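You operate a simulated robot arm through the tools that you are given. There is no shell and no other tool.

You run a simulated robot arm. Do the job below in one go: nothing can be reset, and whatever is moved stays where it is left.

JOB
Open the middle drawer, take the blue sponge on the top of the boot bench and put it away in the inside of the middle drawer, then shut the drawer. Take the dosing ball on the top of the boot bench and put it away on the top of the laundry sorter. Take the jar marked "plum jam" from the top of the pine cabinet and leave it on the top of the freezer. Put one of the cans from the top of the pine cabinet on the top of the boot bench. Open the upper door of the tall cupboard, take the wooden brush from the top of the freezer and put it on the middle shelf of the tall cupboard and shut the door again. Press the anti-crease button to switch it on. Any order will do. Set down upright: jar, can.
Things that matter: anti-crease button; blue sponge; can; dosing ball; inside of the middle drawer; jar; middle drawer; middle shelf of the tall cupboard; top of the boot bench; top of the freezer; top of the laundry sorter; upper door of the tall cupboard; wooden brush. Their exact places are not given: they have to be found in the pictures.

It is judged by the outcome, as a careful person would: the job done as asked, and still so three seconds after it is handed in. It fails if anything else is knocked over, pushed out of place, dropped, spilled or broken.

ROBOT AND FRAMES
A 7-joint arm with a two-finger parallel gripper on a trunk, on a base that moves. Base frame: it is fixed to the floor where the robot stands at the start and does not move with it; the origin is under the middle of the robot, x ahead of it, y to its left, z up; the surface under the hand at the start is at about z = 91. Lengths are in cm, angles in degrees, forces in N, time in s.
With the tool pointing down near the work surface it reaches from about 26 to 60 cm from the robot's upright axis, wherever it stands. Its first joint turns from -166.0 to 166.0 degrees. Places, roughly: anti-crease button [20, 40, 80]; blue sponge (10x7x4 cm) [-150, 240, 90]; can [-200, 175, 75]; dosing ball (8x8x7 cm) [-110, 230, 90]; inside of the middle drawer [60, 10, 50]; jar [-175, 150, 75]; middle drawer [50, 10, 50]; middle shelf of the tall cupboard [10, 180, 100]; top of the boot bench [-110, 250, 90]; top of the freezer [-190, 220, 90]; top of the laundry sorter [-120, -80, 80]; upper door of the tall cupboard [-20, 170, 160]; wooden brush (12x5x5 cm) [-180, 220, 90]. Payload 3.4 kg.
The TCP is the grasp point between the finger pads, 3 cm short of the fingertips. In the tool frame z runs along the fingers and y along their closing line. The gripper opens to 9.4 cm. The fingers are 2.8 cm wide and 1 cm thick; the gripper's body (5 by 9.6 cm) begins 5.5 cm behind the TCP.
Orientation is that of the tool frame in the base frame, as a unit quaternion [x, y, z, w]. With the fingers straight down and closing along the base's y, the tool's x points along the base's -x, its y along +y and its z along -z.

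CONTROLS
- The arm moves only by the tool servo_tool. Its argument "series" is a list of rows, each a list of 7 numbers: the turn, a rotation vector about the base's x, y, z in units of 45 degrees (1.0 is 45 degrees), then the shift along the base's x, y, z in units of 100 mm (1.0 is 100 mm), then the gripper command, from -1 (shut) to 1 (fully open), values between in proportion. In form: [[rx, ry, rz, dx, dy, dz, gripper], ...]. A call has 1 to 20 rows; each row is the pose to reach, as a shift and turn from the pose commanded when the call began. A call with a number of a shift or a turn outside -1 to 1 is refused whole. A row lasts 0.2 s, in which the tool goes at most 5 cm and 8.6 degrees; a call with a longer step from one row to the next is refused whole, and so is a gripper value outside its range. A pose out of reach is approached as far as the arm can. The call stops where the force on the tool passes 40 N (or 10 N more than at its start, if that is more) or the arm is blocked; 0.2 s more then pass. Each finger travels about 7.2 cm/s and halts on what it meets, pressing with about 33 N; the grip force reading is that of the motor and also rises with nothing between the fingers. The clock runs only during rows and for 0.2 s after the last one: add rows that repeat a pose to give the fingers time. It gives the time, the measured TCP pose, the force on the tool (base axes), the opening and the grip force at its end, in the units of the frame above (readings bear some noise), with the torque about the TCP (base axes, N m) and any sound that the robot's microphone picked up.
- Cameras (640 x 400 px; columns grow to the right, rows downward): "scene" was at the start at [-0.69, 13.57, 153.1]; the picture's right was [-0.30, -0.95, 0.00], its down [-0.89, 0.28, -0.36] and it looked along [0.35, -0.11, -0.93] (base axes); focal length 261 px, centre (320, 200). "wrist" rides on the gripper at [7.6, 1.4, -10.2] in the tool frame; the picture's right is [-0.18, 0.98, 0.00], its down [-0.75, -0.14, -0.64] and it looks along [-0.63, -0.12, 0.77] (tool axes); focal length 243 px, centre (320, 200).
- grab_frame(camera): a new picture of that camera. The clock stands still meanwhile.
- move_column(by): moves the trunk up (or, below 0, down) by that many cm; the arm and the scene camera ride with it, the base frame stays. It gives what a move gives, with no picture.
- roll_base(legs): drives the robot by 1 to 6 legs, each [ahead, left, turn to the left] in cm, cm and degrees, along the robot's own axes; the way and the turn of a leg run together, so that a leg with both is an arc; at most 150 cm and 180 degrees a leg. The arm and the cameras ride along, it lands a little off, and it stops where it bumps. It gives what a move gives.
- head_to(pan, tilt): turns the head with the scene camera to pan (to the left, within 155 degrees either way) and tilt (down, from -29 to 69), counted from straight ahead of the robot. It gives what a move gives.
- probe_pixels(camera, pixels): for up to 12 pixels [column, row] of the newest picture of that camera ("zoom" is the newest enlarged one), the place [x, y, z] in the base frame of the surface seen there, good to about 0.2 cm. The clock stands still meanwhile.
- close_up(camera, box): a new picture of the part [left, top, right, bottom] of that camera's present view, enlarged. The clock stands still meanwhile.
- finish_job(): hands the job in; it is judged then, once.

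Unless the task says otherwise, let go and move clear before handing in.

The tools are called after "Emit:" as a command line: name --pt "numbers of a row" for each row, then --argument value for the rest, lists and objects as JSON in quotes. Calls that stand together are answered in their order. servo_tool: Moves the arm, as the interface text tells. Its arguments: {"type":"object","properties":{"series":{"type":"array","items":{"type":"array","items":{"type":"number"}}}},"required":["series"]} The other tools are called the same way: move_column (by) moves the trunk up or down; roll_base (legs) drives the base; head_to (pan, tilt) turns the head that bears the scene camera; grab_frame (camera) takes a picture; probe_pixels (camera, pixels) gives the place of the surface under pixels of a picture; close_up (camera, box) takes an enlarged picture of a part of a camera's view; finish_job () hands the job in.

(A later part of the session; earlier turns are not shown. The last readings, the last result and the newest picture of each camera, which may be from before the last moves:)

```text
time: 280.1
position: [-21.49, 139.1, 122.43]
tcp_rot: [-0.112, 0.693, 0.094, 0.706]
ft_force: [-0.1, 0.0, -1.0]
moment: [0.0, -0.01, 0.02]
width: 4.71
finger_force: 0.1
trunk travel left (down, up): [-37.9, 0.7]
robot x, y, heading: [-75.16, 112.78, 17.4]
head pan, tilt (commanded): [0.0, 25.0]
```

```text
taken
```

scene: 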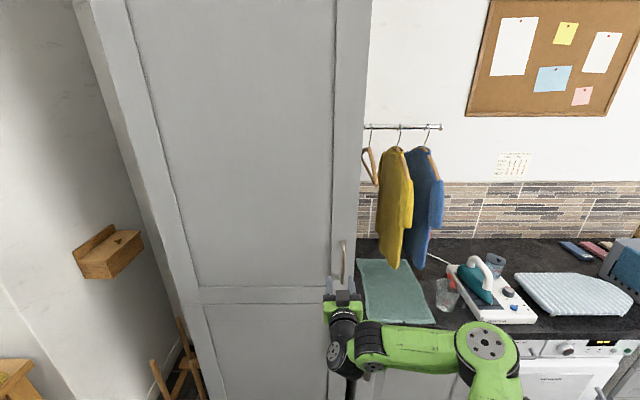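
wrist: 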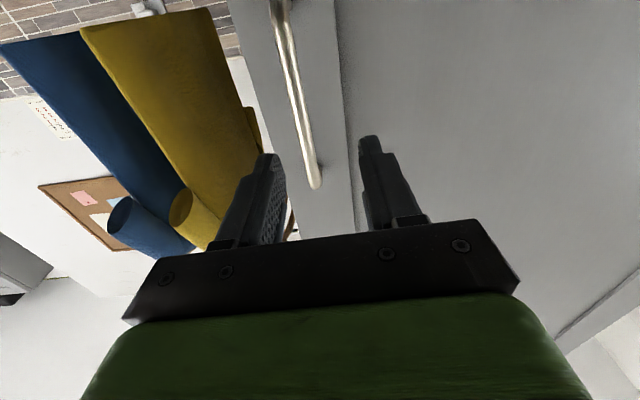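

The bar's lower end shows at (315,185), between the fingertips; it is 7.8 cm ahead and 1.3 cm to the right. I'll advance onto it.

Emit:
servo_tool --pt "0 0 0 0.038 -0.124 0 0" --pt "0 0 0 0.25 -0.05 0 0" --pt "0 0 0 0.45 0.0 0 0" --pt "0 0 0 0.62 0.05 0 0" --pt "0 0 0 0.74 0.09 0 0" --pt "0 0 0 0.784 0.107 0 0" --pt "0 0 0 0.784 0.107 0 0"

Emit:
grab_frame --camera "wrist"

Emit:
close_up --camera "scene" --box '[290, 220, 410, 350]'

```text
time: 281.7
position: [-13.96, 140.34, 122.6]
tcp_rot: [-0.113, 0.692, 0.094, 0.707]
ft_force: [-0.5, 0.4, -0.4]
moment: [0.03, -0.02, -0.01]
width: 4.68
finger_force: 0.1
trunk travel left (down, up): [-37.9, 0.7]
robot x, y, heading: [-75.06, 112.9, 17.3]
head pan, tilt (commanded): [0.0, 25.0]
```

```text
taken
```

wrist: 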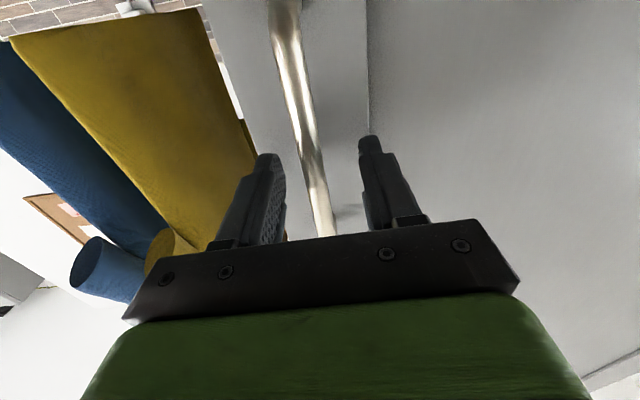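

```text
3.08 times, centred on (350, 285) of scene
```

zoom: 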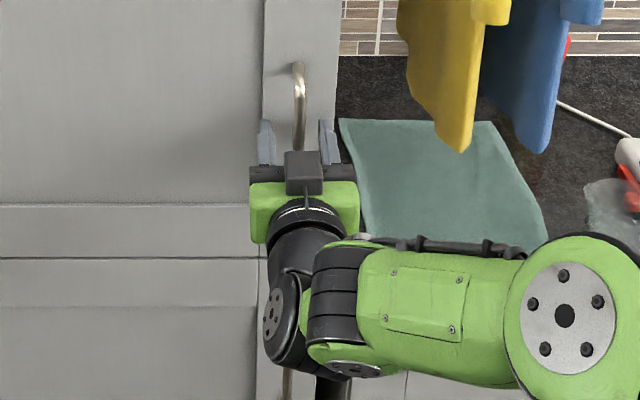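

The bar is between the fingers. I'll close on it.

Emit:
servo_tool --pt "0 0 0 0 0 0 -1" --pt "0 0 0 0 0 0 -1" --pt "0 0 0 0 0 0 -1" --pt "0 0 0 0 0 0 -1"

```text
time: 282.7
position: [-13.86, 140.0, 122.54]
tcp_rot: [-0.11, 0.693, 0.095, 0.706]
ft_force: [1.5, -6.3, -0.2]
moment: [1.39, 0.19, -0.06]
width: 1.2
finger_force: 45.0
trunk travel left (down, up): [-37.9, 0.7]
robot x, y, heading: [-74.96, 112.85, 17.0]
head pan, tilt (commanded): [0.0, 25.0]
```

The bar is held at 1.2 cm. I'll pull the door the first 10° along its arc about the hinge, turning the hand with it.

Emit:
servo_tool --pt "0 0 -0.028 -0.118 -0.027 0 -1" --pt "0 0 -0.0556 -0.236 -0.051 0 -1" --pt "0 0 -0.083 -0.355 -0.073 0 -1" --pt "0 0 -0.111 -0.475 -0.093 0 -1" --pt "0 0 -0.139 -0.595 -0.109 0 -1" --pt "0 0 -0.167 -0.715 -0.123 0 -1" --pt "0 0 -0.195 -0.835 -0.134 0 -1" --pt "0 0 -0.222 -0.956 -0.142 0 -1"

Emit:
grab_frame --camera "scene"

```text
time: 284.5
position: [-23.57, 138.76, 122.63]
tcp_rot: [-0.05, 0.699, 0.034, 0.713]
ft_force: [-1.1, 5.6, 14.9]
moment: [1.48, -0.35, 0.06]
width: 1.18
finger_force: 45.1
trunk travel left (down, up): [-37.9, 0.7]
robot x, y, heading: [-75.12, 112.58, 17.2]
head pan, tilt (commanded): [0.0, 25.0]
```

```text
taken
```

scene: 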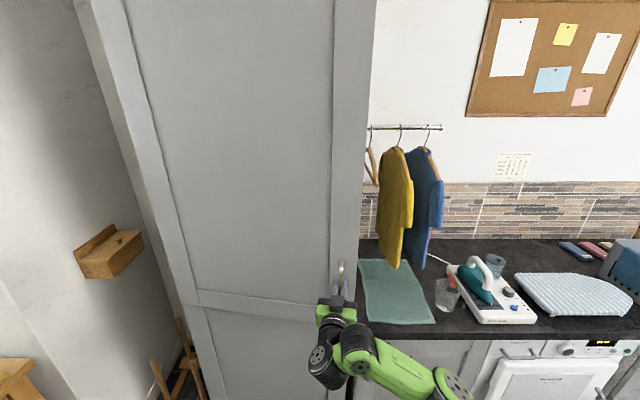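

The door has come open about 10° with little force. I'll continue with the base turning about the hinge in small arcs, keeping the grip, and check the forces.

Emit:
roll_base --legs '[[-5.5, 6.2, -5], [-5.5, 6.2, -5]]'

Emit:
grab_frame --camera "scene"

```text
time: 286.3
position: [-33.24, 139.47, 122.61]
tcp_rot: [0.01, 0.701, -0.029, 0.713]
ft_force: [-0.8, -5.1, 9.8]
moment: [1.29, -0.26, -0.24]
width: 1.21
finger_force: 45.7
trunk travel left (down, up): [-37.9, 0.7]
robot x, y, heading: [-88.28, 123.08, 7.1]
head pan, tilt (commanded): [0.0, 25.0]
```

```text
taken
```

scene: 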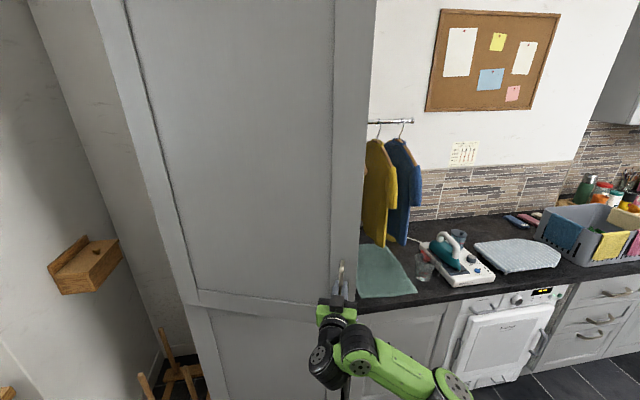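

The arc works with only 5–10 N. I'll continue in 5° legs, checking after each batch.

Emit:
roll_base --legs '[[-5.5, 6.15, -5], [-5.5, 6.15, -5], [-5.5, 6.15, -5], [-5.5, 6.15, -5]]'

Emit:
grab_frame --camera "scene"

```text
time: 289.0
position: [-47.36, 143.39, 122.51]
tcp_rot: [0.103, 0.695, -0.117, 0.702]
ft_force: [-0.5, -1.5, -10.9]
moment: [1.03, -1.08, -0.22]
width: 1.18
finger_force: 44.9
trunk travel left (down, up): [-37.9, 0.7]
robot x, y, heading: [-104.63, 141.89, -8.5]
head pan, tilt (commanded): [0.0, 25.0]
stopped in leg 4: the force on the tool passed its limit at 51 N (the readings are from after the stop); the commanded pose is now the measured one
```

```text
taken
```

scene: 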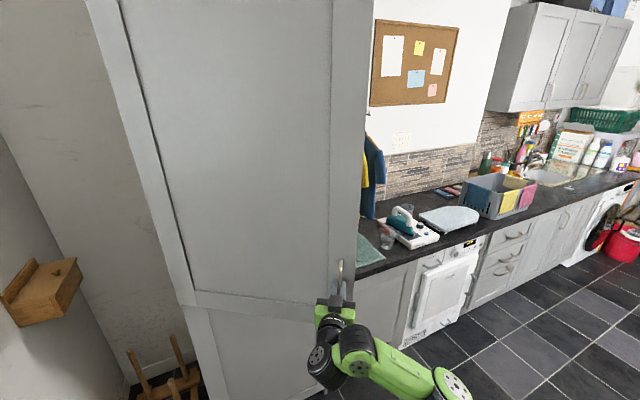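

The leg stopped on a 51 N force, now relaxed, with the door about 36° open. I'll continue in two smaller steps.

Emit:
roll_base --legs '[[-4.4, 4.9, -4], [-4.4, 4.9, -4]]'

Emit:
roll_base --legs '[[-4.4, 4.9, -4], [-4.4, 4.9, -4]]'

```text
time: 290.6
position: [-53.97, 146.72, 122.47]
tcp_rot: [0.151, 0.685, -0.17, 0.692]
ft_force: [-1.6, -1.6, -20.8]
moment: [1.09, -0.63, -0.21]
width: 1.21
finger_force: 44.9
trunk travel left (down, up): [-37.9, 0.7]
robot x, y, heading: [-111.38, 153.5, -16.5]
head pan, tilt (commanded): [0.0, 25.0]
```

```text
time: 292.2
position: [-60.39, 151.41, 122.5]
tcp_rot: [0.198, 0.673, -0.215, 0.679]
ft_force: [-1.9, -1.8, -10.0]
moment: [0.98, -0.95, -0.26]
width: 1.19
finger_force: 45.6
trunk travel left (down, up): [-37.9, 0.7]
robot x, y, heading: [-116.45, 165.74, -24.1]
head pan, tilt (commanded): [0.0, 25.0]
```

The door is about 51° open with forces around 10 N. One more pair of small arcs.

Emit:
roll_base --legs '[[-4.4, 4.9, -4], [-4.4, 4.9, -4]]'

Emit:
head_to --pan 30 --tilt 25

Emit:
grab_frame --camera "scene"

```text
time: 293.8
position: [-66.04, 156.64, 122.5]
tcp_rot: [0.244, 0.658, -0.263, 0.662]
ft_force: [-0.3, -0.1, -2.3]
moment: [0.76, -1.16, -0.24]
width: 1.2
finger_force: 44.9
trunk travel left (down, up): [-37.9, 0.7]
robot x, y, heading: [-119.4, 178.04, -32.5]
head pan, tilt (commanded): [0.0, 25.0]
```

```text
time: 294.7
position: [-66.06, 156.59, 122.58]
tcp_rot: [0.243, 0.658, -0.261, 0.663]
ft_force: [1.1, 0.9, 7.0]
moment: [1.11, -0.74, 0.03]
width: 1.19
finger_force: 44.6
trunk travel left (down, up): [-37.9, 0.7]
robot x, y, heading: [-119.32, 178.2, -31.9]
head pan, tilt (commanded): [30.0, 25.0]
```

```text
taken
```

scene: 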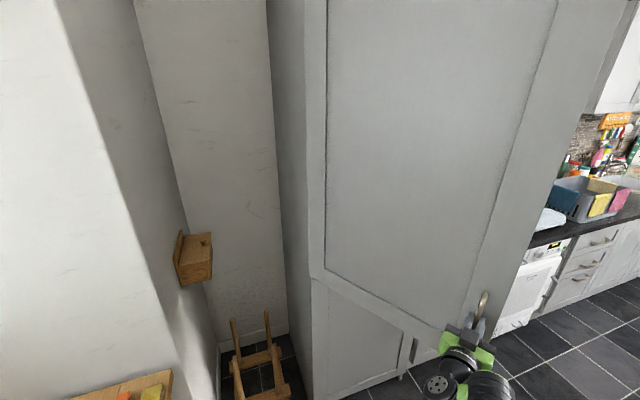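

The door is at about 59°. I'll pull it a further 12° along its arc with the arm alone.

Emit:
servo_tool --pt "0 0 -0.028 -0.08 0.089 0 -1" --pt "0 0 -0.0556 -0.16 0.178 0 -1" --pt "0 0 -0.083 -0.237 0.27 0 -1" --pt "0 0 -0.111 -0.313 0.362 0 -1" --pt "0 0 -0.139 -0.386 0.457 0 -1" --pt "0 0 -0.167 -0.457 0.553 0 -1" --pt "0 0 -0.195 -0.525 0.651 0 -1" --pt "0 0 -0.222 -0.592 0.75 0 -1" --pt "0 0 -0.25 -0.656 0.85 0 -1" --pt "0 0 -0.278 -0.719 0.952 0 -1"

```text
time: 296.6
position: [-69.17, 160.43, 122.41]
tcp_rot: [0.269, 0.65, -0.286, 0.651]
ft_force: [9.6, 10.6, -16.5]
moment: [1.13, -0.55, 0.32]
width: 1.23
finger_force: 45.3
out of reach, approached as far as the arm can: row 5, 6, 7, 8, 9
trunk travel left (down, up): [-37.9, 0.7]
robot x, y, heading: [-119.3, 178.46, -32.3]
head pan, tilt (commanded): [30.0, 25.0]
stopped in row 9: the force on the tool passed its limit at 54 N (the readings are from after the stop); the commanded pose is now the measured one
```

The arm reached its limit with the door near 65°, which leaves a wide gap on the right side. I'll open the fingers and back off the bar.

Emit:
servo_tool --pt "0 0 0 0 0 0 0" --pt "0 0 0 0 0 0 0" --pt "0 0 0 0 0 0 0"

Emit:
roll_base --legs '[[-6.5, 1.5, 0]]'

Emit:
grab_frame --camera "wrist"

Emit:
grab_frame --camera "scene"

```text
time: 297.4
position: [-69.6, 159.93, 122.88]
tcp_rot: [0.273, 0.646, -0.29, 0.651]
ft_force: [-0.6, -0.7, -0.1]
moment: [0.01, 0.05, -0.01]
width: 4.69
finger_force: 0.1
trunk travel left (down, up): [-37.9, 0.7]
robot x, y, heading: [-119.62, 178.26, -31.9]
head pan, tilt (commanded): [30.0, 25.0]
```

```text
time: 298.4
position: [-74.3, 164.81, 122.99]
tcp_rot: [0.273, 0.646, -0.291, 0.651]
ft_force: [-0.3, 0.9, -0.3]
moment: [0.0, 0.0, 0.0]
width: 4.7
finger_force: 0.0
trunk travel left (down, up): [-37.9, 0.7]
robot x, y, heading: [-124.26, 183.45, -32.4]
head pan, tilt (commanded): [30.0, 25.0]
```

```text
taken
```

wrist: 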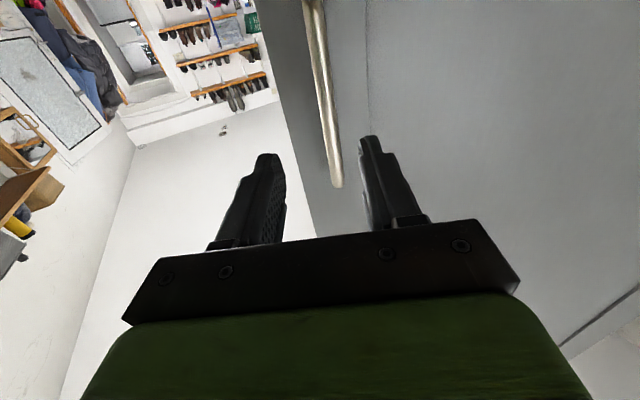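

```text
taken
```

scene: 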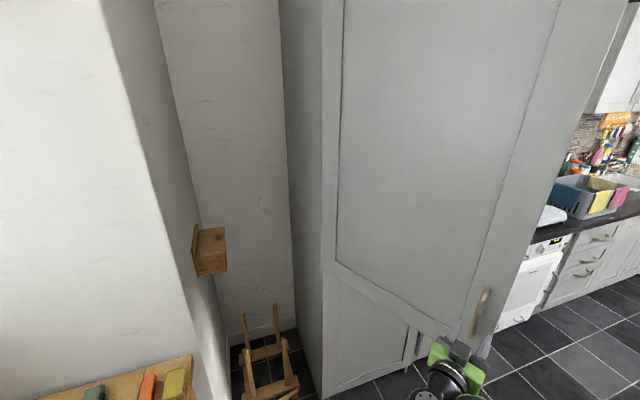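

The fingers are clear of the bar and the door stays where it is. I'll turn left, away from the door, and back out toward the middle of the room to look into the cupboard.

Emit:
roll_base --legs '[[0, 0, 139], [-62, 0, 0]]'

Emit:
head_to --pan -65 --tilt 22

Emit:
grab_frame --camera "scene"

```text
time: 307.5
position: [-132.02, 170.8, 122.81]
tcp_rot: [-0.491, 0.501, 0.489, 0.518]
ft_force: [-0.3, 0.1, -0.3]
moment: [-0.03, 0.0, 0.03]
width: 4.71
finger_force: 0.1
trunk travel left (down, up): [-37.9, 0.7]
robot x, y, heading: [-110.39, 122.48, 102.4]
head pan, tilt (commanded): [30.0, 25.0]
```

```text
time: 309.2
position: [-132.08, 170.77, 122.72]
tcp_rot: [-0.491, 0.5, 0.489, 0.519]
ft_force: [-0.4, -0.9, 0.5]
moment: [0.03, -0.02, -0.02]
width: 4.71
finger_force: 0.0
trunk travel left (down, up): [-37.9, 0.7]
robot x, y, heading: [-109.92, 122.5, 102.5]
head pan, tilt (commanded): [-65.0, 22.0]
```

```text
taken
```

scene: 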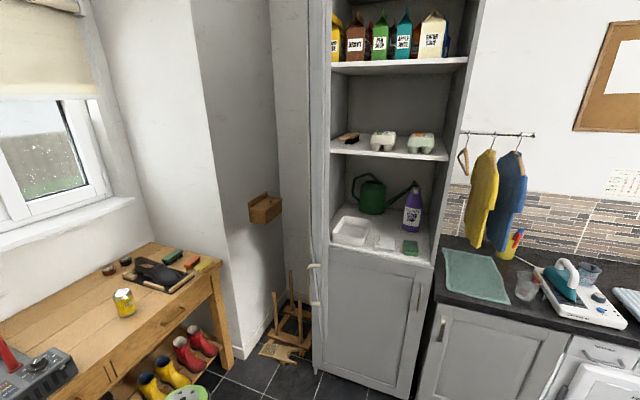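

The open cupboard shows three boards: one at (390,250) with tray and watering can, one at (390,150) with a brush and two boxes, and one at (400,65) with cartons. I'll measure their heights to tell which is the middle shelf.

Emit:
close_up --camera "scene" --box '[300, 0, 492, 290]'

Emit:
probe_pixels --camera "scene" --pixels '[[375, 248], [395, 235], [360, 225], [425, 235], [365, 150], [405, 152], [440, 155], [360, 68], [440, 68], [320, 200], [318, 100], [432, 262]]'

```text
1.38 times, centred on (396, 145) of scene
```

zoom: 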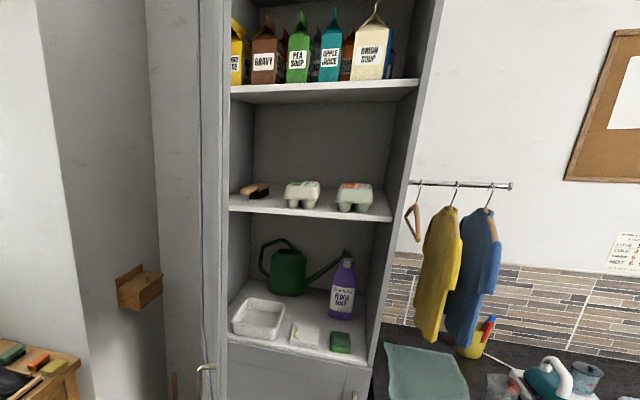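

```text
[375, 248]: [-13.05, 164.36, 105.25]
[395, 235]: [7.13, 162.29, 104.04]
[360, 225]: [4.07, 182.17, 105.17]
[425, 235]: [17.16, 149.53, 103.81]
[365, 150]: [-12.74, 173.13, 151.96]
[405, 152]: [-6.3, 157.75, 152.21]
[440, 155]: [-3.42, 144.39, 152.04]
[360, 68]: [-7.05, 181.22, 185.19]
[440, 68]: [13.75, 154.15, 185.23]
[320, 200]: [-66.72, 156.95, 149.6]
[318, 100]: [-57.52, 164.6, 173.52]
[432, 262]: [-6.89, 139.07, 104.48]
```

The boards are at z 104, 152 and 185; the given rough height of 100 matches the z 104 board, so that is the middle shelf. I'll zoom in on it for free space.

Emit:
close_up --camera "scene" --box '[310, 160, 454, 270]'

Emit:
probe_pixels --camera "zoom" --pixels '[[330, 300], [400, 300], [280, 320], [350, 330], [300, 370], [500, 360], [430, 380], [370, 370], [520, 330], [270, 240], [400, 260], [450, 280]]'

```text
3.64 times, centred on (382, 215) of scene
```

zoom: 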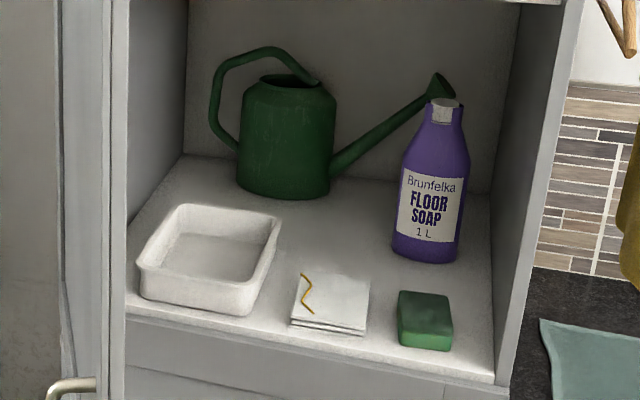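

```text
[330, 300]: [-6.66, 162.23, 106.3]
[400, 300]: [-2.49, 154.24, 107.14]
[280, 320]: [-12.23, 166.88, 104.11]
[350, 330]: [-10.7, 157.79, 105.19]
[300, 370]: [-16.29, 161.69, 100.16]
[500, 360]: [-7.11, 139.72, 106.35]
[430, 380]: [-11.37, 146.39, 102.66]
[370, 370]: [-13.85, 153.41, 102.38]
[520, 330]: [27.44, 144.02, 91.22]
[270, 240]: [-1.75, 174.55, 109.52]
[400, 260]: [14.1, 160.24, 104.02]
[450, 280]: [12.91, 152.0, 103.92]
```

Free board shows between the tray, cloth, watering can and soap bottle, around zoom (340,235). I'll measure its borders.

Emit:
probe_pixels --camera "zoom" --pixels '[[340, 235], [295, 215], [295, 260], [340, 265], [340, 205], [385, 205], [385, 240], [390, 275], [420, 285], [470, 250], [470, 300], [480, 215]]'

Emit:
probe_pixels --camera "zoom" --pixels '[[275, 280], [280, 225], [300, 198], [330, 195], [365, 278], [300, 275], [400, 297], [452, 315], [395, 250], [460, 255], [240, 185], [150, 190]]'

```text
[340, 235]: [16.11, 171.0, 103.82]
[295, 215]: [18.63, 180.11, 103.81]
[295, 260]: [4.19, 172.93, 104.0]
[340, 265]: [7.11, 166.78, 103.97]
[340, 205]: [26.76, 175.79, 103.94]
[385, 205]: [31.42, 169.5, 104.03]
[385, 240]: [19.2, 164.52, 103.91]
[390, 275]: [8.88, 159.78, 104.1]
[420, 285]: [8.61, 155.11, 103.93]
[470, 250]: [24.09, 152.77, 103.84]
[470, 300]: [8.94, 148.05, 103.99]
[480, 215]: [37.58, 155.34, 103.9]
```

```text
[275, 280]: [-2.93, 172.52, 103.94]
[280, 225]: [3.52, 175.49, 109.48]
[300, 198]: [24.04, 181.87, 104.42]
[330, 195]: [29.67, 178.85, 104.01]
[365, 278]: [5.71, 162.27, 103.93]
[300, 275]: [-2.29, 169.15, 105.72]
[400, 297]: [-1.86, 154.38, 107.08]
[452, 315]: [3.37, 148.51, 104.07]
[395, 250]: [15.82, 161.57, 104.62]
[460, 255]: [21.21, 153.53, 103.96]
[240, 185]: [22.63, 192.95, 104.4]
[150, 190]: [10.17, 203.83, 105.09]
```

The middle shelf has a free patch around s 50–65, t 151–165, between cloth, bottle, watering can and tray — enough for the brush laid front-to-back. Now I'll bring the tool to pointing down to fetch the brush.

Emit:
servo_tool --pt "-0.16 0.006 0 0 -0.03 -0.1 0.3" --pt "-0.32 0.012 0 0 -0.06 -0.2 0.3" --pt "-0.48 0.02 0 0 -0.1 -0.3 0.3" --pt "-0.64 0.025 0 0 -0.13 -0.4 0.3" --pt "-0.8 0.03 0 0 -0.16 -0.5 0.3" --pt "-0.96 0.04 0 0 -0.2 -0.6 0.3"

Emit:
servo_tool --pt "-0.16 0.006 0 0 -0.03 -0.1 0.3" --pt "-0.32 0.012 0 0 -0.06 -0.2 0.3" --pt "-0.48 0.02 0 0 -0.1 -0.3 0.3" --pt "-0.64 0.025 0 0 -0.13 -0.4 0.3" --pt "-0.8 0.03 0 0 -0.16 -0.5 0.3" --pt "-0.96 0.04 0 0 -0.2 -0.6 0.3" --pt "-1 0.04 0 0 -0.2 -0.6 0.3" --pt "-1 0.04 0 0 -0.2 -0.6 0.3"

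```text
time: 310.6
position: [-141.75, 173.38, 121.64]
tcp_rot: [0.639, -0.636, -0.299, -0.314]
ft_force: [-1.2, 1.4, -0.3]
moment: [-0.01, -0.08, -0.1]
width: 6.09
finger_force: 0.0
out of reach, approached as far as the arm can: row 3, 4, 5, 6
trunk travel left (down, up): [-37.9, 0.7]
robot x, y, heading: [-110.12, 122.65, 102.7]
head pan, tilt (commanded): [-65.0, 22.0]
```

```text
time: 312.4
position: [-142.84, 174.68, 118.09]
tcp_rot: [-0.687, 0.693, 0.156, 0.155]
ft_force: [-0.2, 0.4, 0.1]
moment: [0.02, 0.01, 0.0]
width: 6.12
finger_force: 0.2
out of reach, approached as far as the arm can: row 1, 2, 3, 4, 5, 6, 7, 8
trunk travel left (down, up): [-37.9, 0.7]
robot x, y, heading: [-110.17, 122.1, 102.5]
head pan, tilt (commanded): [-65.0, 22.0]
```

The arm ran into a limit with the tool still tilted 25°. I'll look at its shape.

Emit:
head_to --pan 10 --tilt 50

Emit:
grab_frame --camera "scene"

```text
time: 313.9
position: [-142.67, 174.83, 118.12]
tcp_rot: [-0.687, 0.693, 0.156, 0.153]
ft_force: [0.3, 0.6, 0.5]
moment: [0.03, 0.01, 0.02]
width: 6.15
finger_force: 0.0
trunk travel left (down, up): [-37.9, 0.7]
robot x, y, heading: [-109.9, 122.36, 102.6]
head pan, tilt (commanded): [10.0, 50.0]
```

```text
taken
```

scene: 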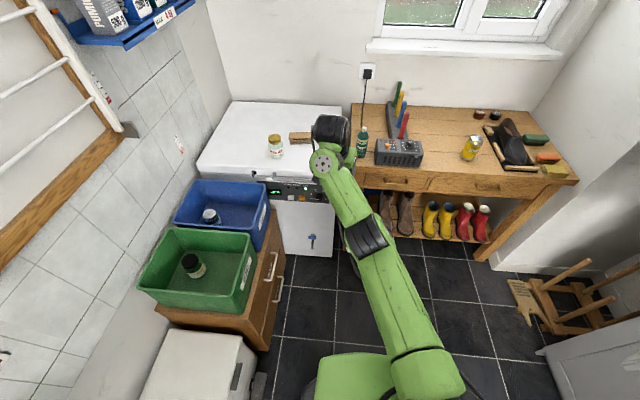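

The arm is almost stretched out. I'll draw the hand in and down toward its usual working position.

Emit:
servo_tool --pt "0 0 0 0.15 -0.15 -0.15 0.3" --pt "0 0 0 0.3 -0.3 -0.3 0.3" --pt "0 0 0 0.45 -0.45 -0.45 0.3" --pt "0 0 0 0.6 -0.6 -0.6 0.3" --pt "0 0 0 0.75 -0.75 -0.75 0.3" --pt "0 0 0 0.9 -0.9 -0.9 0.3" --pt "0 0 0 0.9 -0.9 -0.9 0.3"

Emit:
grab_frame --camera "scene"

```text
time: 315.5
position: [-139.3, 173.58, 108.08]
tcp_rot: [-0.688, 0.692, 0.156, 0.153]
ft_force: [-0.8, 0.1, -0.8]
moment: [0.01, 0.02, -0.01]
width: 6.09
finger_force: 0.1
out of reach, approached as far as the arm can: row 1, 2, 3, 4, 5, 6, 7
trunk travel left (down, up): [-37.9, 0.7]
robot x, y, heading: [-109.6, 122.25, 102.8]
head pan, tilt (commanded): [10.0, 50.0]
```

```text
taken
```

scene: 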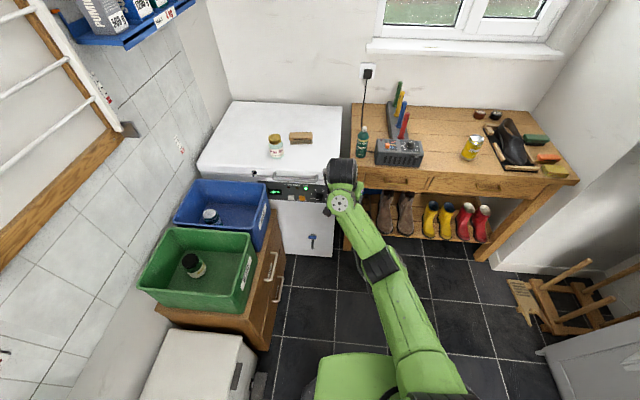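

The arm can't reach a vertical tool with the camera toward the robot in this configuration. I'll turn the hand about the vertical toward the "camera left" pose that worked before.

Emit:
servo_tool --pt "0 0 -0.17 -0.1 0.1 0.05 0.3" --pt "0 0 -0.34 -0.2 0.2 0.1 0.3" --pt "0 0 -0.51 -0.3 0.3 0.15 0.3" --pt "0 0 -0.68 -0.4 0.4 0.2 0.3" --pt "0 0 -0.85 -0.5 0.5 0.25 0.3" --pt "0 0 -1 -0.6 0.6 0.3 0.3" --pt "0 0 -1 -0.6 0.6 0.3 0.3"

Emit:
grab_frame --camera "scene"

```text
time: 317.1
position: [-141.37, 174.11, 110.26]
tcp_rot: [-0.369, 0.903, 0.085, 0.201]
ft_force: [1.2, 0.2, -1.6]
moment: [-0.01, 0.02, 0.02]
width: 6.11
finger_force: 0.1
out of reach, approached as far as the arm can: row 3, 4, 5, 6, 7
trunk travel left (down, up): [-37.9, 0.7]
robot x, y, heading: [-110.32, 122.44, 102.6]
head pan, tilt (commanded): [10.0, 50.0]
```

```text
taken
```

scene: 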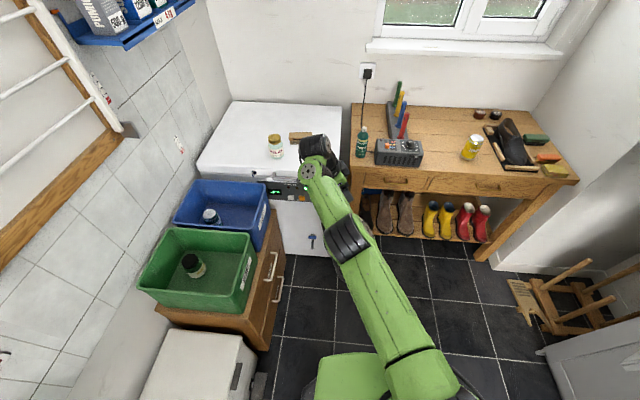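

The turn itself worked; I had pushed the target outward. Now I'll draw the hand inward in this orientation and see if it follows.

Emit:
servo_tool --pt "0 0 0 0.1 -0.15 0 0.3" --pt "0 0 0 0.2 -0.3 0 0.3" --pt "0 0 0 0.3 -0.45 0 0.3" --pt "0 0 0 0.4 -0.6 0 0.3" --pt "0 0 0 0.5 -0.75 0 0.3" --pt "0 0 0 0.5 -0.75 0 0.3"

```text
time: 318.5
position: [-138.21, 170.06, 110.55]
tcp_rot: [-0.37, 0.903, 0.083, 0.201]
ft_force: [-0.2, -0.1, -0.2]
moment: [0.0, -0.01, -0.01]
width: 6.13
finger_force: 0.0
out of reach, approached as far as the arm can: row 3, 4, 5, 6
trunk travel left (down, up): [-37.9, 0.7]
robot x, y, heading: [-110.36, 122.28, 102.7]
head pan, tilt (commanded): [10.0, 50.0]
```

It followed for 5 cm. I'll now try correcting the tilt to vertical directly.

Emit:
servo_tool --pt "-0.1 0.1 0 0 0 0 0.3" --pt "-0.2 0.2 0 0 0 0 0.3" --pt "-0.3 0.3 0 0 0 0 0.3" --pt "-0.397 0.394 0 0 0 0 0.3" --pt "-0.397 0.394 0 0 0 0 0.3"

```text
time: 319.7
position: [-138.23, 169.96, 110.35]
tcp_rot: [-0.376, 0.923, 0.029, 0.068]
ft_force: [0.0, -0.8, 0.5]
moment: [0.0, 0.0, 0.0]
width: 6.11
finger_force: 0.1
out of reach, approached as far as the arm can: row 3, 4, 5
trunk travel left (down, up): [-37.9, 0.7]
robot x, y, heading: [-110.09, 122.17, 102.3]
head pan, tilt (commanded): [10.0, 50.0]
```

The tilt is down to 8.5°. I'll rotate further toward "camera left" and then finish the correction.

Emit:
servo_tool --pt "0 0 -0.17 0 0 0 0.3" --pt "0 0 -0.34 0 0 0 0.3" --pt "0 0 -0.51 0 0 0 0.3" --pt "0 0 -0.68 0 0 0 0.3" --pt "0 0 -0.68 0 0 0 0.3"

Emit:
grab_frame --camera "scene"

```text
time: 320.9
position: [-137.35, 168.92, 110.26]
tcp_rot: [-0.119, 0.99, 0.018, 0.079]
ft_force: [0.3, 0.5, 0.0]
moment: [0.0, -0.01, 0.01]
width: 6.11
finger_force: 0.2
out of reach, approached as far as the arm can: row 3, 4, 5
trunk travel left (down, up): [-37.9, 0.7]
robot x, y, heading: [-110.11, 122.32, 102.5]
head pan, tilt (commanded): [10.0, 50.0]
```

```text
taken
```

scene: 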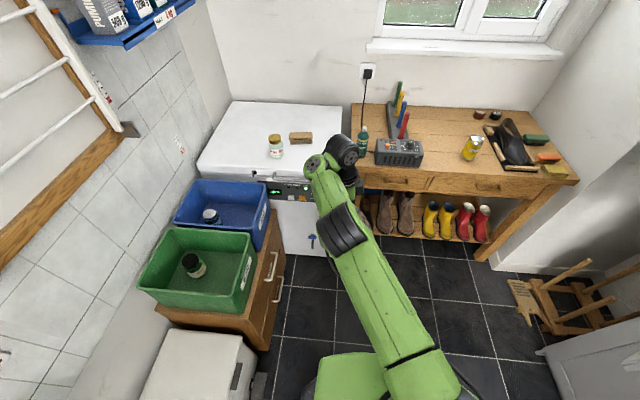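

Now the camera points left with 9° of tilt remaining. I'll pull the hand in a bit and straighten it at the same time.

Emit:
servo_tool --pt "0 0 0 0.14 -0.11 -0.05 0.3" --pt "-0.02 0.05 0 0.28 -0.22 -0.1 0.3" --pt "-0.04 0.1 0 0.42 -0.33 -0.15 0.3" --pt "-0.055 0.15 0 0.56 -0.43 -0.2 0.3" --pt "-0.07 0.195 0 0.56 -0.43 -0.3 0.3" --pt "-0.07 0.195 0 0.56 -0.43 -0.3 0.3"

```text
time: 322.3
position: [-135.75, 169.53, 108.41]
tcp_rot: [-0.123, 0.99, 0.022, 0.072]
ft_force: [0.2, -0.9, 0.0]
moment: [0.01, -0.01, 0.0]
width: 6.12
finger_force: 0.1
out of reach, approached as far as the arm can: row 1, 2, 3, 4, 5, 6
trunk travel left (down, up): [-37.9, 0.7]
robot x, y, heading: [-110.0, 122.45, 102.5]
head pan, tilt (commanded): [10.0, 50.0]
```

The arm is still held by a joint limit in this posture. I'll measure where its elbow and wrist are to understand the configuration.

Emit:
grab_frame --camera "scene"

Emit:
probe_pixels --camera "scene" --pixels '[[345, 235], [320, 180], [345, 150], [370, 290], [420, 370], [350, 370], [330, 210], [350, 180]]'

```text
taken
```

scene: 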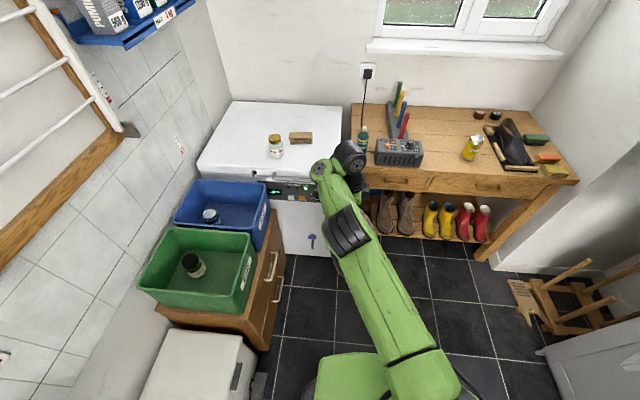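

```text
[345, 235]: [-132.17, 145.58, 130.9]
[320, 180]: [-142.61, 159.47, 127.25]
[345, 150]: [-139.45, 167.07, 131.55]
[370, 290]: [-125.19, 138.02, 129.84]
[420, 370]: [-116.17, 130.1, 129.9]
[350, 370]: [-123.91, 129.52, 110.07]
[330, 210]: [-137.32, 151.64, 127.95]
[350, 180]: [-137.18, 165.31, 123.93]
```

The whole arm lies level at z 130 with the elbow swung out to the left, unlike the good posture with a high elbow. I'll raise the hand to lift the elbow and then draw it in.

Emit:
servo_tool --pt "0 0 0 0 0 0.25 0.3" --pt "0 0 0 0 0 0.5 0.3" --pt "0 0 0 0 0 0.75 0.3" --pt "0 0 0 0 0 1 0.3" --pt "0 0 0 0 0 1 0.3"

Emit:
servo_tool --pt "0 0 0 0.1 -0.1 0.2 0.3" --pt "0 0 0 0.2 -0.2 0.4 0.3" --pt "0 0 0 0.3 -0.3 0.6 0.3" --pt "0 0 0 0.4 -0.4 0.8 0.3" --pt "0 0 0 0.4 -0.4 0.8 0.3"

Emit:
grab_frame --camera "scene"

```text
time: 323.5
position: [-136.47, 169.92, 112.12]
tcp_rot: [-0.123, 0.989, 0.029, 0.074]
ft_force: [-0.2, 0.2, -0.8]
moment: [0.01, 0.02, -0.02]
width: 6.08
finger_force: 0.1
out of reach, approached as far as the arm can: row 1, 2, 3, 4, 5
trunk travel left (down, up): [-37.9, 0.7]
robot x, y, heading: [-109.91, 122.43, 102.5]
head pan, tilt (commanded): [10.0, 50.0]
```

```text
time: 324.7
position: [-136.4, 170.6, 114.91]
tcp_rot: [-0.127, 0.989, 0.038, 0.073]
ft_force: [0.3, -0.3, 0.5]
moment: [-0.05, 0.01, -0.01]
width: 6.07
finger_force: 0.2
out of reach, approached as far as the arm can: row 1, 2, 3, 4, 5
trunk travel left (down, up): [-37.9, 0.7]
robot x, y, heading: [-109.92, 122.43, 102.5]
head pan, tilt (commanded): [10.0, 50.0]
```

```text
taken
```

scene: 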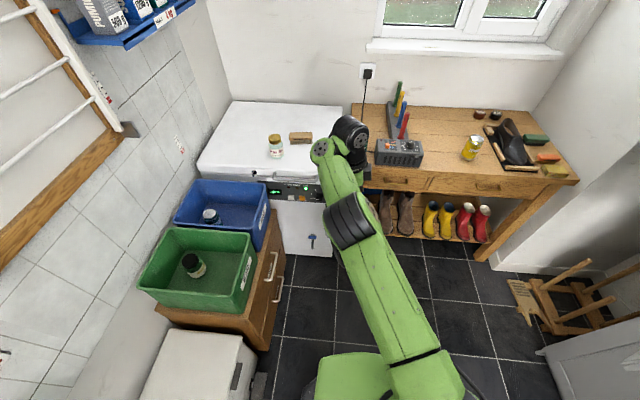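

It's stuck against a limit here. I'll pitch the tool back up toward horizontal, where the arm moved freely before, to recover its posture.

Emit:
servo_tool --pt "0.16 0.036 0 0 0 0 0.3" --pt "0.33 0.072 0 0 0 0 0.3" --pt "0.49 0.108 0 0 0 0 0.3" --pt "0.65 0.144 0 0 0 0 0.3" --pt "0.81 0.18 0 0 0 0 0.3" --pt "0.97 0.216 0 0 0 0 0.3" --pt "0.97 0.216 0 0 0 0 0.3"

Emit:
servo_tool --pt "0.16 0.036 0 0 0 0 0.3" --pt "0.33 0.072 0 0 0 0 0.3" --pt "0.49 0.108 0 0 0 0 0.3" --pt "0.65 0.144 0 0 0 0 0.3" --pt "0.81 0.18 0 0 0 0 0.3" --pt "0.97 0.216 0 0 0 0 0.3" --pt "0.97 0.216 0 0 0 0 0.3"

Emit:
grab_frame --camera "scene"

```text
time: 326.3
position: [-134.92, 172.58, 113.05]
tcp_rot: [-0.081, 0.914, 0.397, 0.027]
ft_force: [-0.6, -2.1, 0.1]
moment: [0.02, 0.0, 0.02]
width: 6.13
finger_force: 0.0
out of reach, approached as far as the arm can: row 1, 2, 3, 4, 5, 6, 7
trunk travel left (down, up): [-37.9, 0.7]
robot x, y, heading: [-110.05, 122.05, 102.7]
head pan, tilt (commanded): [10.0, 50.0]
```

```text
time: 327.9
position: [-135.28, 172.65, 113.45]
tcp_rot: [-0.034, 0.699, 0.714, -0.016]
ft_force: [-1.0, 0.4, 0.2]
moment: [0.01, 0.03, -0.02]
width: 6.11
finger_force: 0.1
trunk travel left (down, up): [-37.9, 0.7]
robot x, y, heading: [-110.25, 122.17, 102.8]
head pan, tilt (commanded): [10.0, 50.0]
```

```text
taken
```

scene: 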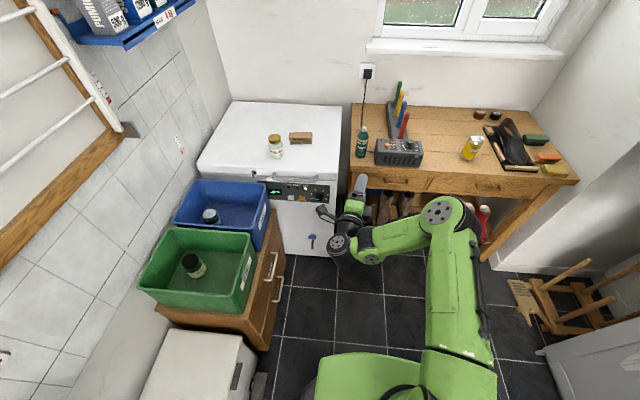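

The elbow is back up on the right, as in the good posture. I'll move slightly forward and down, then pitch the tool down along the reverse of the path that worked at the drawer.

Emit:
servo_tool --pt "0 0 0 -0.03 0.12 -0.25 0.3" --pt "0 0 0 -0.06 0.25 -0.5 0.3" --pt "0 0 0 -0.09 0.37 -0.75 0.3" --pt "0 0 0 -0.11 0.49 -1 0.3" --pt "0 0 0 -0.11 0.49 -1 0.3"

Emit:
servo_tool --pt "-0.16 -0.036 0 0.02 -0.1 0.03 0.3" --pt "-0.33 -0.072 0 0.04 -0.2 0.06 0.3" --pt "-0.49 -0.108 0 0.07 -0.3 0.1 0.3" --pt "-0.65 -0.144 0 0.09 -0.39 0.14 0.3" --pt "-0.81 -0.18 0 0.11 -0.49 0.18 0.3" --pt "-0.97 -0.216 0 0.13 -0.58 0.22 0.3"

Emit:
servo_tool --pt "-0.16 -0.036 0 0.02 -0.1 0.03 0.3" --pt "-0.33 -0.072 0 0.04 -0.2 0.06 0.3" --pt "-0.49 -0.108 0 0.07 -0.3 0.1 0.3" --pt "-0.65 -0.144 0 0.09 -0.39 0.14 0.3" --pt "-0.81 -0.18 0 0.11 -0.49 0.18 0.3" --pt "-0.97 -0.216 0 0.13 -0.58 0.22 0.3" --pt "-0.97 -0.216 0 0.13 -0.58 0.22 0.3"

```text
time: 329.1
position: [-136.4, 177.35, 103.5]
tcp_rot: [-0.035, 0.698, 0.715, -0.016]
ft_force: [-0.1, 0.2, 0.0]
moment: [0.03, -0.03, 0.02]
width: 6.09
finger_force: 0.0
trunk travel left (down, up): [-37.9, 0.7]
robot x, y, heading: [-109.72, 122.22, 102.6]
head pan, tilt (commanded): [10.0, 50.0]
```

```text
time: 330.5
position: [-135.25, 171.89, 105.47]
tcp_rot: [-0.083, 0.914, 0.397, 0.03]
ft_force: [0.0, 0.1, 0.8]
moment: [0.04, 0.02, 0.01]
width: 6.12
finger_force: 0.2
trunk travel left (down, up): [-37.9, 0.7]
robot x, y, heading: [-110.15, 122.28, 102.6]
head pan, tilt (commanded): [10.0, 50.0]
```

```text
time: 332.1
position: [-136.07, 169.23, 108.22]
tcp_rot: [-0.123, 0.99, 0.018, 0.073]
ft_force: [0.0, 0.1, -0.4]
moment: [-0.04, -0.01, 0.01]
width: 6.09
finger_force: 0.0
out of reach, approached as far as the arm can: row 1, 2, 3, 4, 5, 6, 7
trunk travel left (down, up): [-37.9, 0.7]
robot x, y, heading: [-110.03, 122.34, 102.5]
head pan, tilt (commanded): [10.0, 50.0]
```

The last 45° fell back into the stuck posture. I'll pitch up 45° again and look at the elbow there.

Emit:
servo_tool --pt "0.16 0.036 0 0 0.03 0 0.3" --pt "0.33 0.072 0 0 0.06 0 0.3" --pt "0.49 0.108 0 0 0.1 0 0.3" --pt "0.65 0.144 0 0 0.15 0 0.3" --pt "0.81 0.18 0 0 0.2 0 0.3" --pt "0.97 0.216 0 0 0.2 0 0.3" --pt "0.97 0.216 0 0 0.2 0 0.3"

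Emit:
grab_frame --camera "scene"

```text
time: 333.7
position: [-135.79, 170.91, 107.91]
tcp_rot: [-0.086, 0.913, 0.397, 0.031]
ft_force: [-0.8, 0.0, -0.7]
moment: [0.01, -0.05, -0.01]
width: 6.15
finger_force: 0.1
out of reach, approached as far as the arm can: row 1, 2, 3, 4, 5
trunk travel left (down, up): [-37.9, 0.7]
robot x, y, heading: [-109.77, 122.54, 102.4]
head pan, tilt (commanded): [10.0, 50.0]
```

```text
taken
```

scene: 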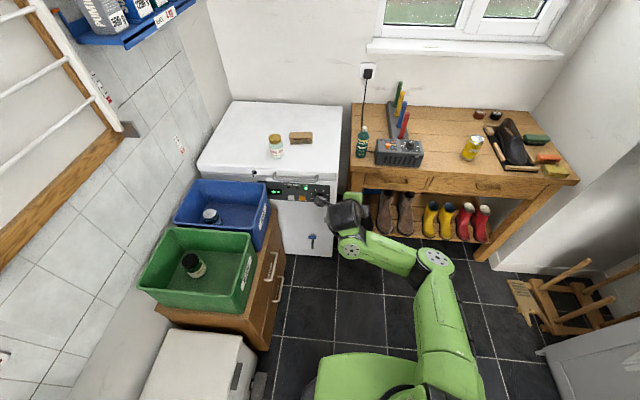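

At 45° the elbow is properly on the right. The successful path had the hand about 9 cm lower at this stage, so I'll lower it first and then pitch down.

Emit:
servo_tool --pt "0 0 0 0.05 0.03 -0.25 0.3" --pt "0 0 0 0.1 0.06 -0.5 0.3" --pt "0 0 0 0.15 0.09 -0.75 0.3" --pt "0 0 0 0.2 0.1 -1 0.3" --pt "0 0 0 0.2 0.1 -1 0.3"

Emit:
servo_tool --pt "-0.16 -0.036 0 0.02 -0.1 0.03 0.3" --pt "-0.33 -0.072 0 0.04 -0.2 0.06 0.3" --pt "-0.49 -0.108 0 0.07 -0.3 0.1 0.3" --pt "-0.49 -0.108 0 0.07 -0.3 0.1 0.3"

Emit:
grab_frame --camera "scene"

```text
time: 334.9
position: [-133.44, 170.95, 98.73]
tcp_rot: [-0.084, 0.913, 0.398, 0.031]
ft_force: [0.7, 0.6, 0.2]
moment: [-0.02, -0.02, 0.01]
width: 6.1
finger_force: 0.1
out of reach, approached as far as the arm can: row 4, 5
trunk travel left (down, up): [-37.9, 0.7]
robot x, y, heading: [-110.05, 122.5, 102.7]
head pan, tilt (commanded): [10.0, 50.0]
```

```text
time: 335.9
position: [-133.17, 171.57, 101.1]
tcp_rot: [-0.096, 0.943, 0.316, 0.041]
ft_force: [0.9, 0.3, 0.4]
moment: [-0.01, -0.01, -0.03]
width: 6.14
finger_force: 0.1
out of reach, approached as far as the arm can: row 2, 3, 4
trunk travel left (down, up): [-37.9, 0.7]
robot x, y, heading: [-110.12, 122.83, 102.3]
head pan, tilt (commanded): [10.0, 50.0]
```

```text
taken
```

scene: 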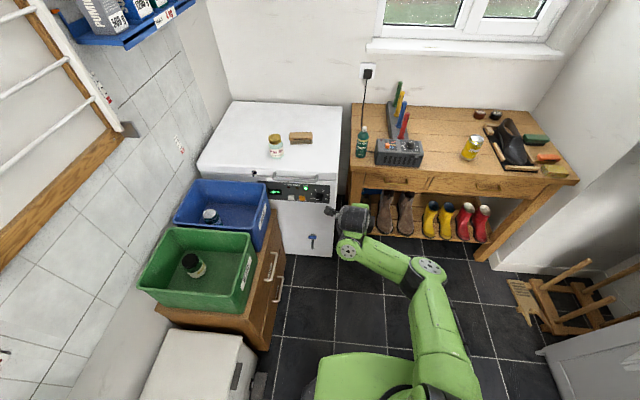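

The tool's yaw is about 14° to the right of the robot's heading, unlike the good pose. I'll turn it left about the vertical and then continue pitching down.

Emit:
servo_tool --pt "0 0 0.15 0 0 0 0.3" --pt "0 0 0.3 0 0 0 0.3" --pt "0 0 0.45 0 0 0 0.3" --pt "0 0 0.6 0 0 0 0.3" --pt "0 0 0.6 0 0 0 0.3"

Emit:
grab_frame --camera "scene"

```text
time: 337.1
position: [-133.6, 166.97, 103.94]
tcp_rot: [-0.307, 0.888, 0.342, -0.025]
ft_force: [-0.3, -0.2, -0.9]
moment: [-0.03, 0.0, 0.01]
width: 6.1
finger_force: 0.0
out of reach, approached as far as the arm can: row 1, 2, 3, 4, 5
trunk travel left (down, up): [-37.9, 0.7]
robot x, y, heading: [-109.99, 122.46, 102.6]
head pan, tilt (commanded): [10.0, 50.0]
```

```text
taken
```

scene: 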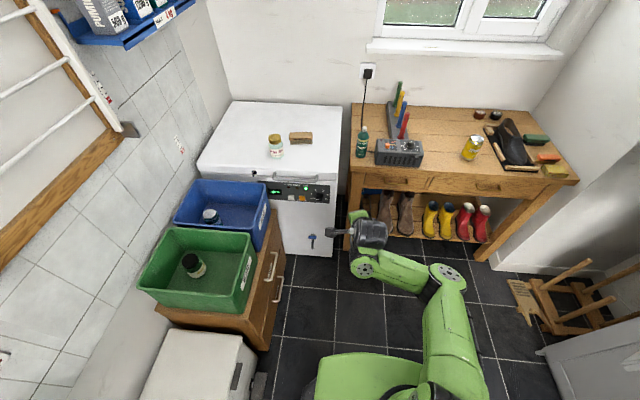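

The hand now points along the radial direction with 40° of tilt. I'll pitch it down while keeping the wrist about in place.

Emit:
servo_tool --pt "-0.15 -0.065 0 0.07 -0.16 -0.05 0.3" --pt "-0.3 -0.13 0 0.14 -0.32 -0.1 0.3" --pt "-0.45 -0.19 0 0.21 -0.48 -0.15 0.3" --pt "-0.6 -0.25 0 0.28 -0.64 -0.2 0.3" --pt "-0.75 -0.32 0 0.35 -0.8 -0.25 0.3" --pt "-0.82 -0.35 0 0.4 -0.9 -0.3 0.3" --pt "-0.82 -0.35 0 0.4 -0.9 -0.3 0.3"

Emit:
grab_frame --camera "scene"

```text
time: 338.9
position: [-120.82, 149.57, 90.24]
tcp_rot: [-0.27, 0.955, 0.123, -0.005]
ft_force: [-0.7, 0.1, -0.9]
moment: [-0.02, -0.01, 0.02]
width: 6.12
finger_force: 0.0
out of reach, approached as far as the arm can: row 1, 2, 3, 4, 5, 6, 7
trunk travel left (down, up): [-37.9, 0.7]
robot x, y, heading: [-110.06, 121.92, 102.7]
head pan, tilt (commanded): [10.0, 50.0]
stopped in row 7: the arm was blocked; the commanded pose is now the measured one
```

```text
taken
```

scene: 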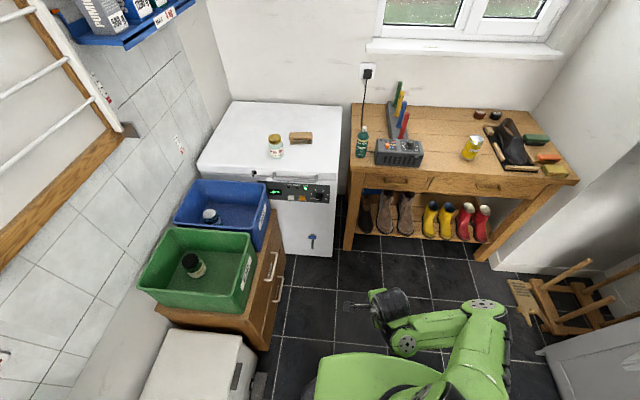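

The hand is now close to the body, nearly vertical, with the elbow on the right. I'll move it up and outward to its usual place and see whether it stays in this posture.

Emit:
servo_tool --pt "0 0 0 -0.1 0.2 0.2 0.3" --pt "0 0 0 -0.25 0.4 0.4 0.3" --pt "0 0 0 -0.4 0.6 0.6 0.3" --pt "0 0 0 -0.6 0.8 0.8 0.3" --pt "0 0 0 -0.8 1 1 0.3" --pt "0 0 0 -0.8 1 1 0.3"

Emit:
grab_frame --camera "scene"

```text
time: 340.3
position: [-121.95, 149.02, 91.42]
tcp_rot: [-0.264, 0.956, 0.13, -0.005]
ft_force: [0.9, 0.2, -0.8]
moment: [-0.02, 0.0, 0.03]
width: 6.12
finger_force: 0.1
out of reach, approached as far as the arm can: row 1, 2, 3, 4, 5, 6
trunk travel left (down, up): [-37.9, 0.7]
robot x, y, heading: [-109.99, 122.3, 102.6]
head pan, tilt (commanded): [10.0, 50.0]
```

```text
taken
```

scene: 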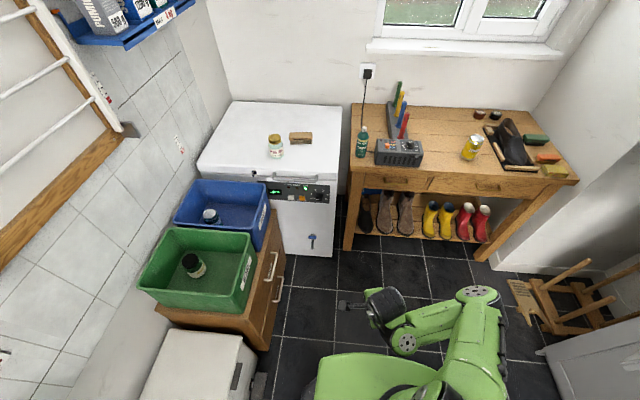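

It barely moves from here. I'll try releasing the limit by turning the hand about the vertical.

Emit:
servo_tool --pt "0 0 -0.15 0 0 0 0.3" --pt "0 0 -0.3 0 0 0 0.3" --pt "0 0 -0.45 0 0 0 0.3" --pt "0 0 -0.6 0 0 0 0.3" --pt "0 0 -0.75 0 0 0 0.3" --pt "0 0 -0.75 0 0 0 0.3"

Emit:
servo_tool --pt "0 0 0 -0.05 0.2 0.15 0.3" --pt "0 0 0 -0.1 0.4 0.3 0.3" --pt "0 0 0 -0.15 0.6 0.45 0.3" --pt "0 0 0 -0.2 0.8 0.6 0.3" --pt "0 0 0 -0.2 0.8 0.6 0.3"

Emit:
grab_frame --camera "scene"

```text
time: 341.9
position: [-120.97, 148.76, 90.99]
tcp_rot: [0.044, 0.988, 0.149, 0.008]
ft_force: [-0.2, 0.2, 0.1]
moment: [0.02, 0.01, -0.03]
width: 6.11
finger_force: 0.1
out of reach, approached as far as the arm can: row 2, 3, 4, 5, 6
trunk travel left (down, up): [-37.9, 0.7]
robot x, y, heading: [-110.03, 122.59, 102.7]
head pan, tilt (commanded): [10.0, 50.0]
stopped in row 6: the arm was blocked; the commanded pose is now the measured one
```

```text
time: 343.1
position: [-119.11, 149.68, 92.27]
tcp_rot: [0.043, 0.988, 0.149, 0.006]
ft_force: [0.5, 0.4, 0.0]
moment: [-0.02, -0.02, 0.0]
width: 6.1
finger_force: 0.2
out of reach, approached as far as the arm can: row 1, 2, 3, 4, 5
trunk travel left (down, up): [-37.9, 0.7]
robot x, y, heading: [-110.14, 121.97, 102.7]
head pan, tilt (commanded): [10.0, 50.0]
```

```text
taken
```

scene: 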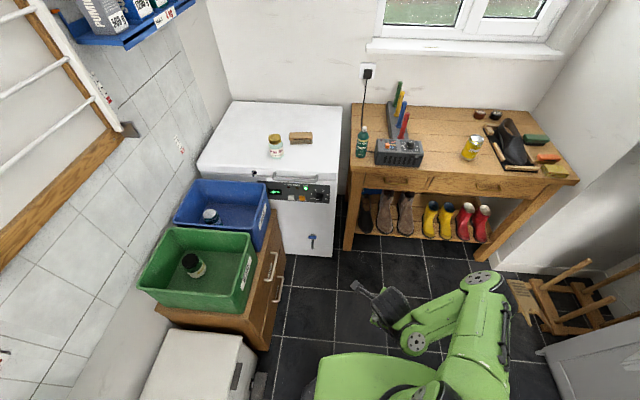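

Turning works but moving outward doesn't. I'll try raising the hand straight up toward where it stood at the very start (close in, high), which was a comfortable posture.

Emit:
servo_tool --pt "0 0 0.1 -0.05 0 0.2 0.3" --pt "0 0 0.2 -0.1 0 0.4 0.3" --pt "0 0 0.3 -0.15 0 0.6 0.3" --pt "0 0 0.4 -0.2 0 0.8 0.3" --pt "0 0 0.5 -0.3 0 1 0.3" --pt "0 0 0.5 -0.3 0 1 0.3"

Emit:
grab_frame --camera "scene"

```text
time: 344.5
position: [-120.62, 150.65, 93.31]
tcp_rot: [-0.151, 0.977, 0.148, -0.02]
ft_force: [0.1, -1.1, -0.4]
moment: [0.01, -0.02, -0.02]
width: 6.1
finger_force: 0.1
out of reach, approached as far as the arm can: row 1, 2, 3, 4, 5, 6
trunk travel left (down, up): [-37.9, 0.7]
robot x, y, heading: [-109.99, 122.21, 102.7]
head pan, tilt (commanded): [10.0, 50.0]
```

```text
taken
```

scene: 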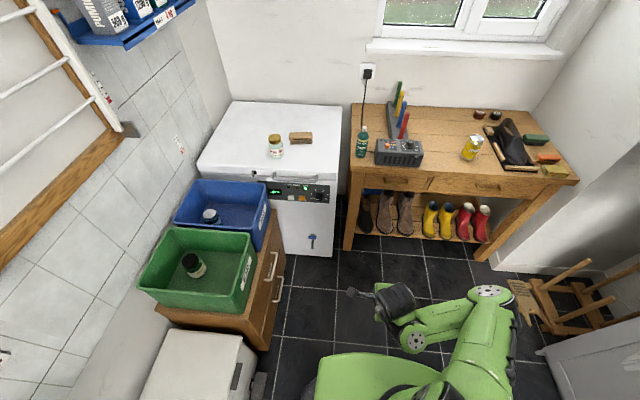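

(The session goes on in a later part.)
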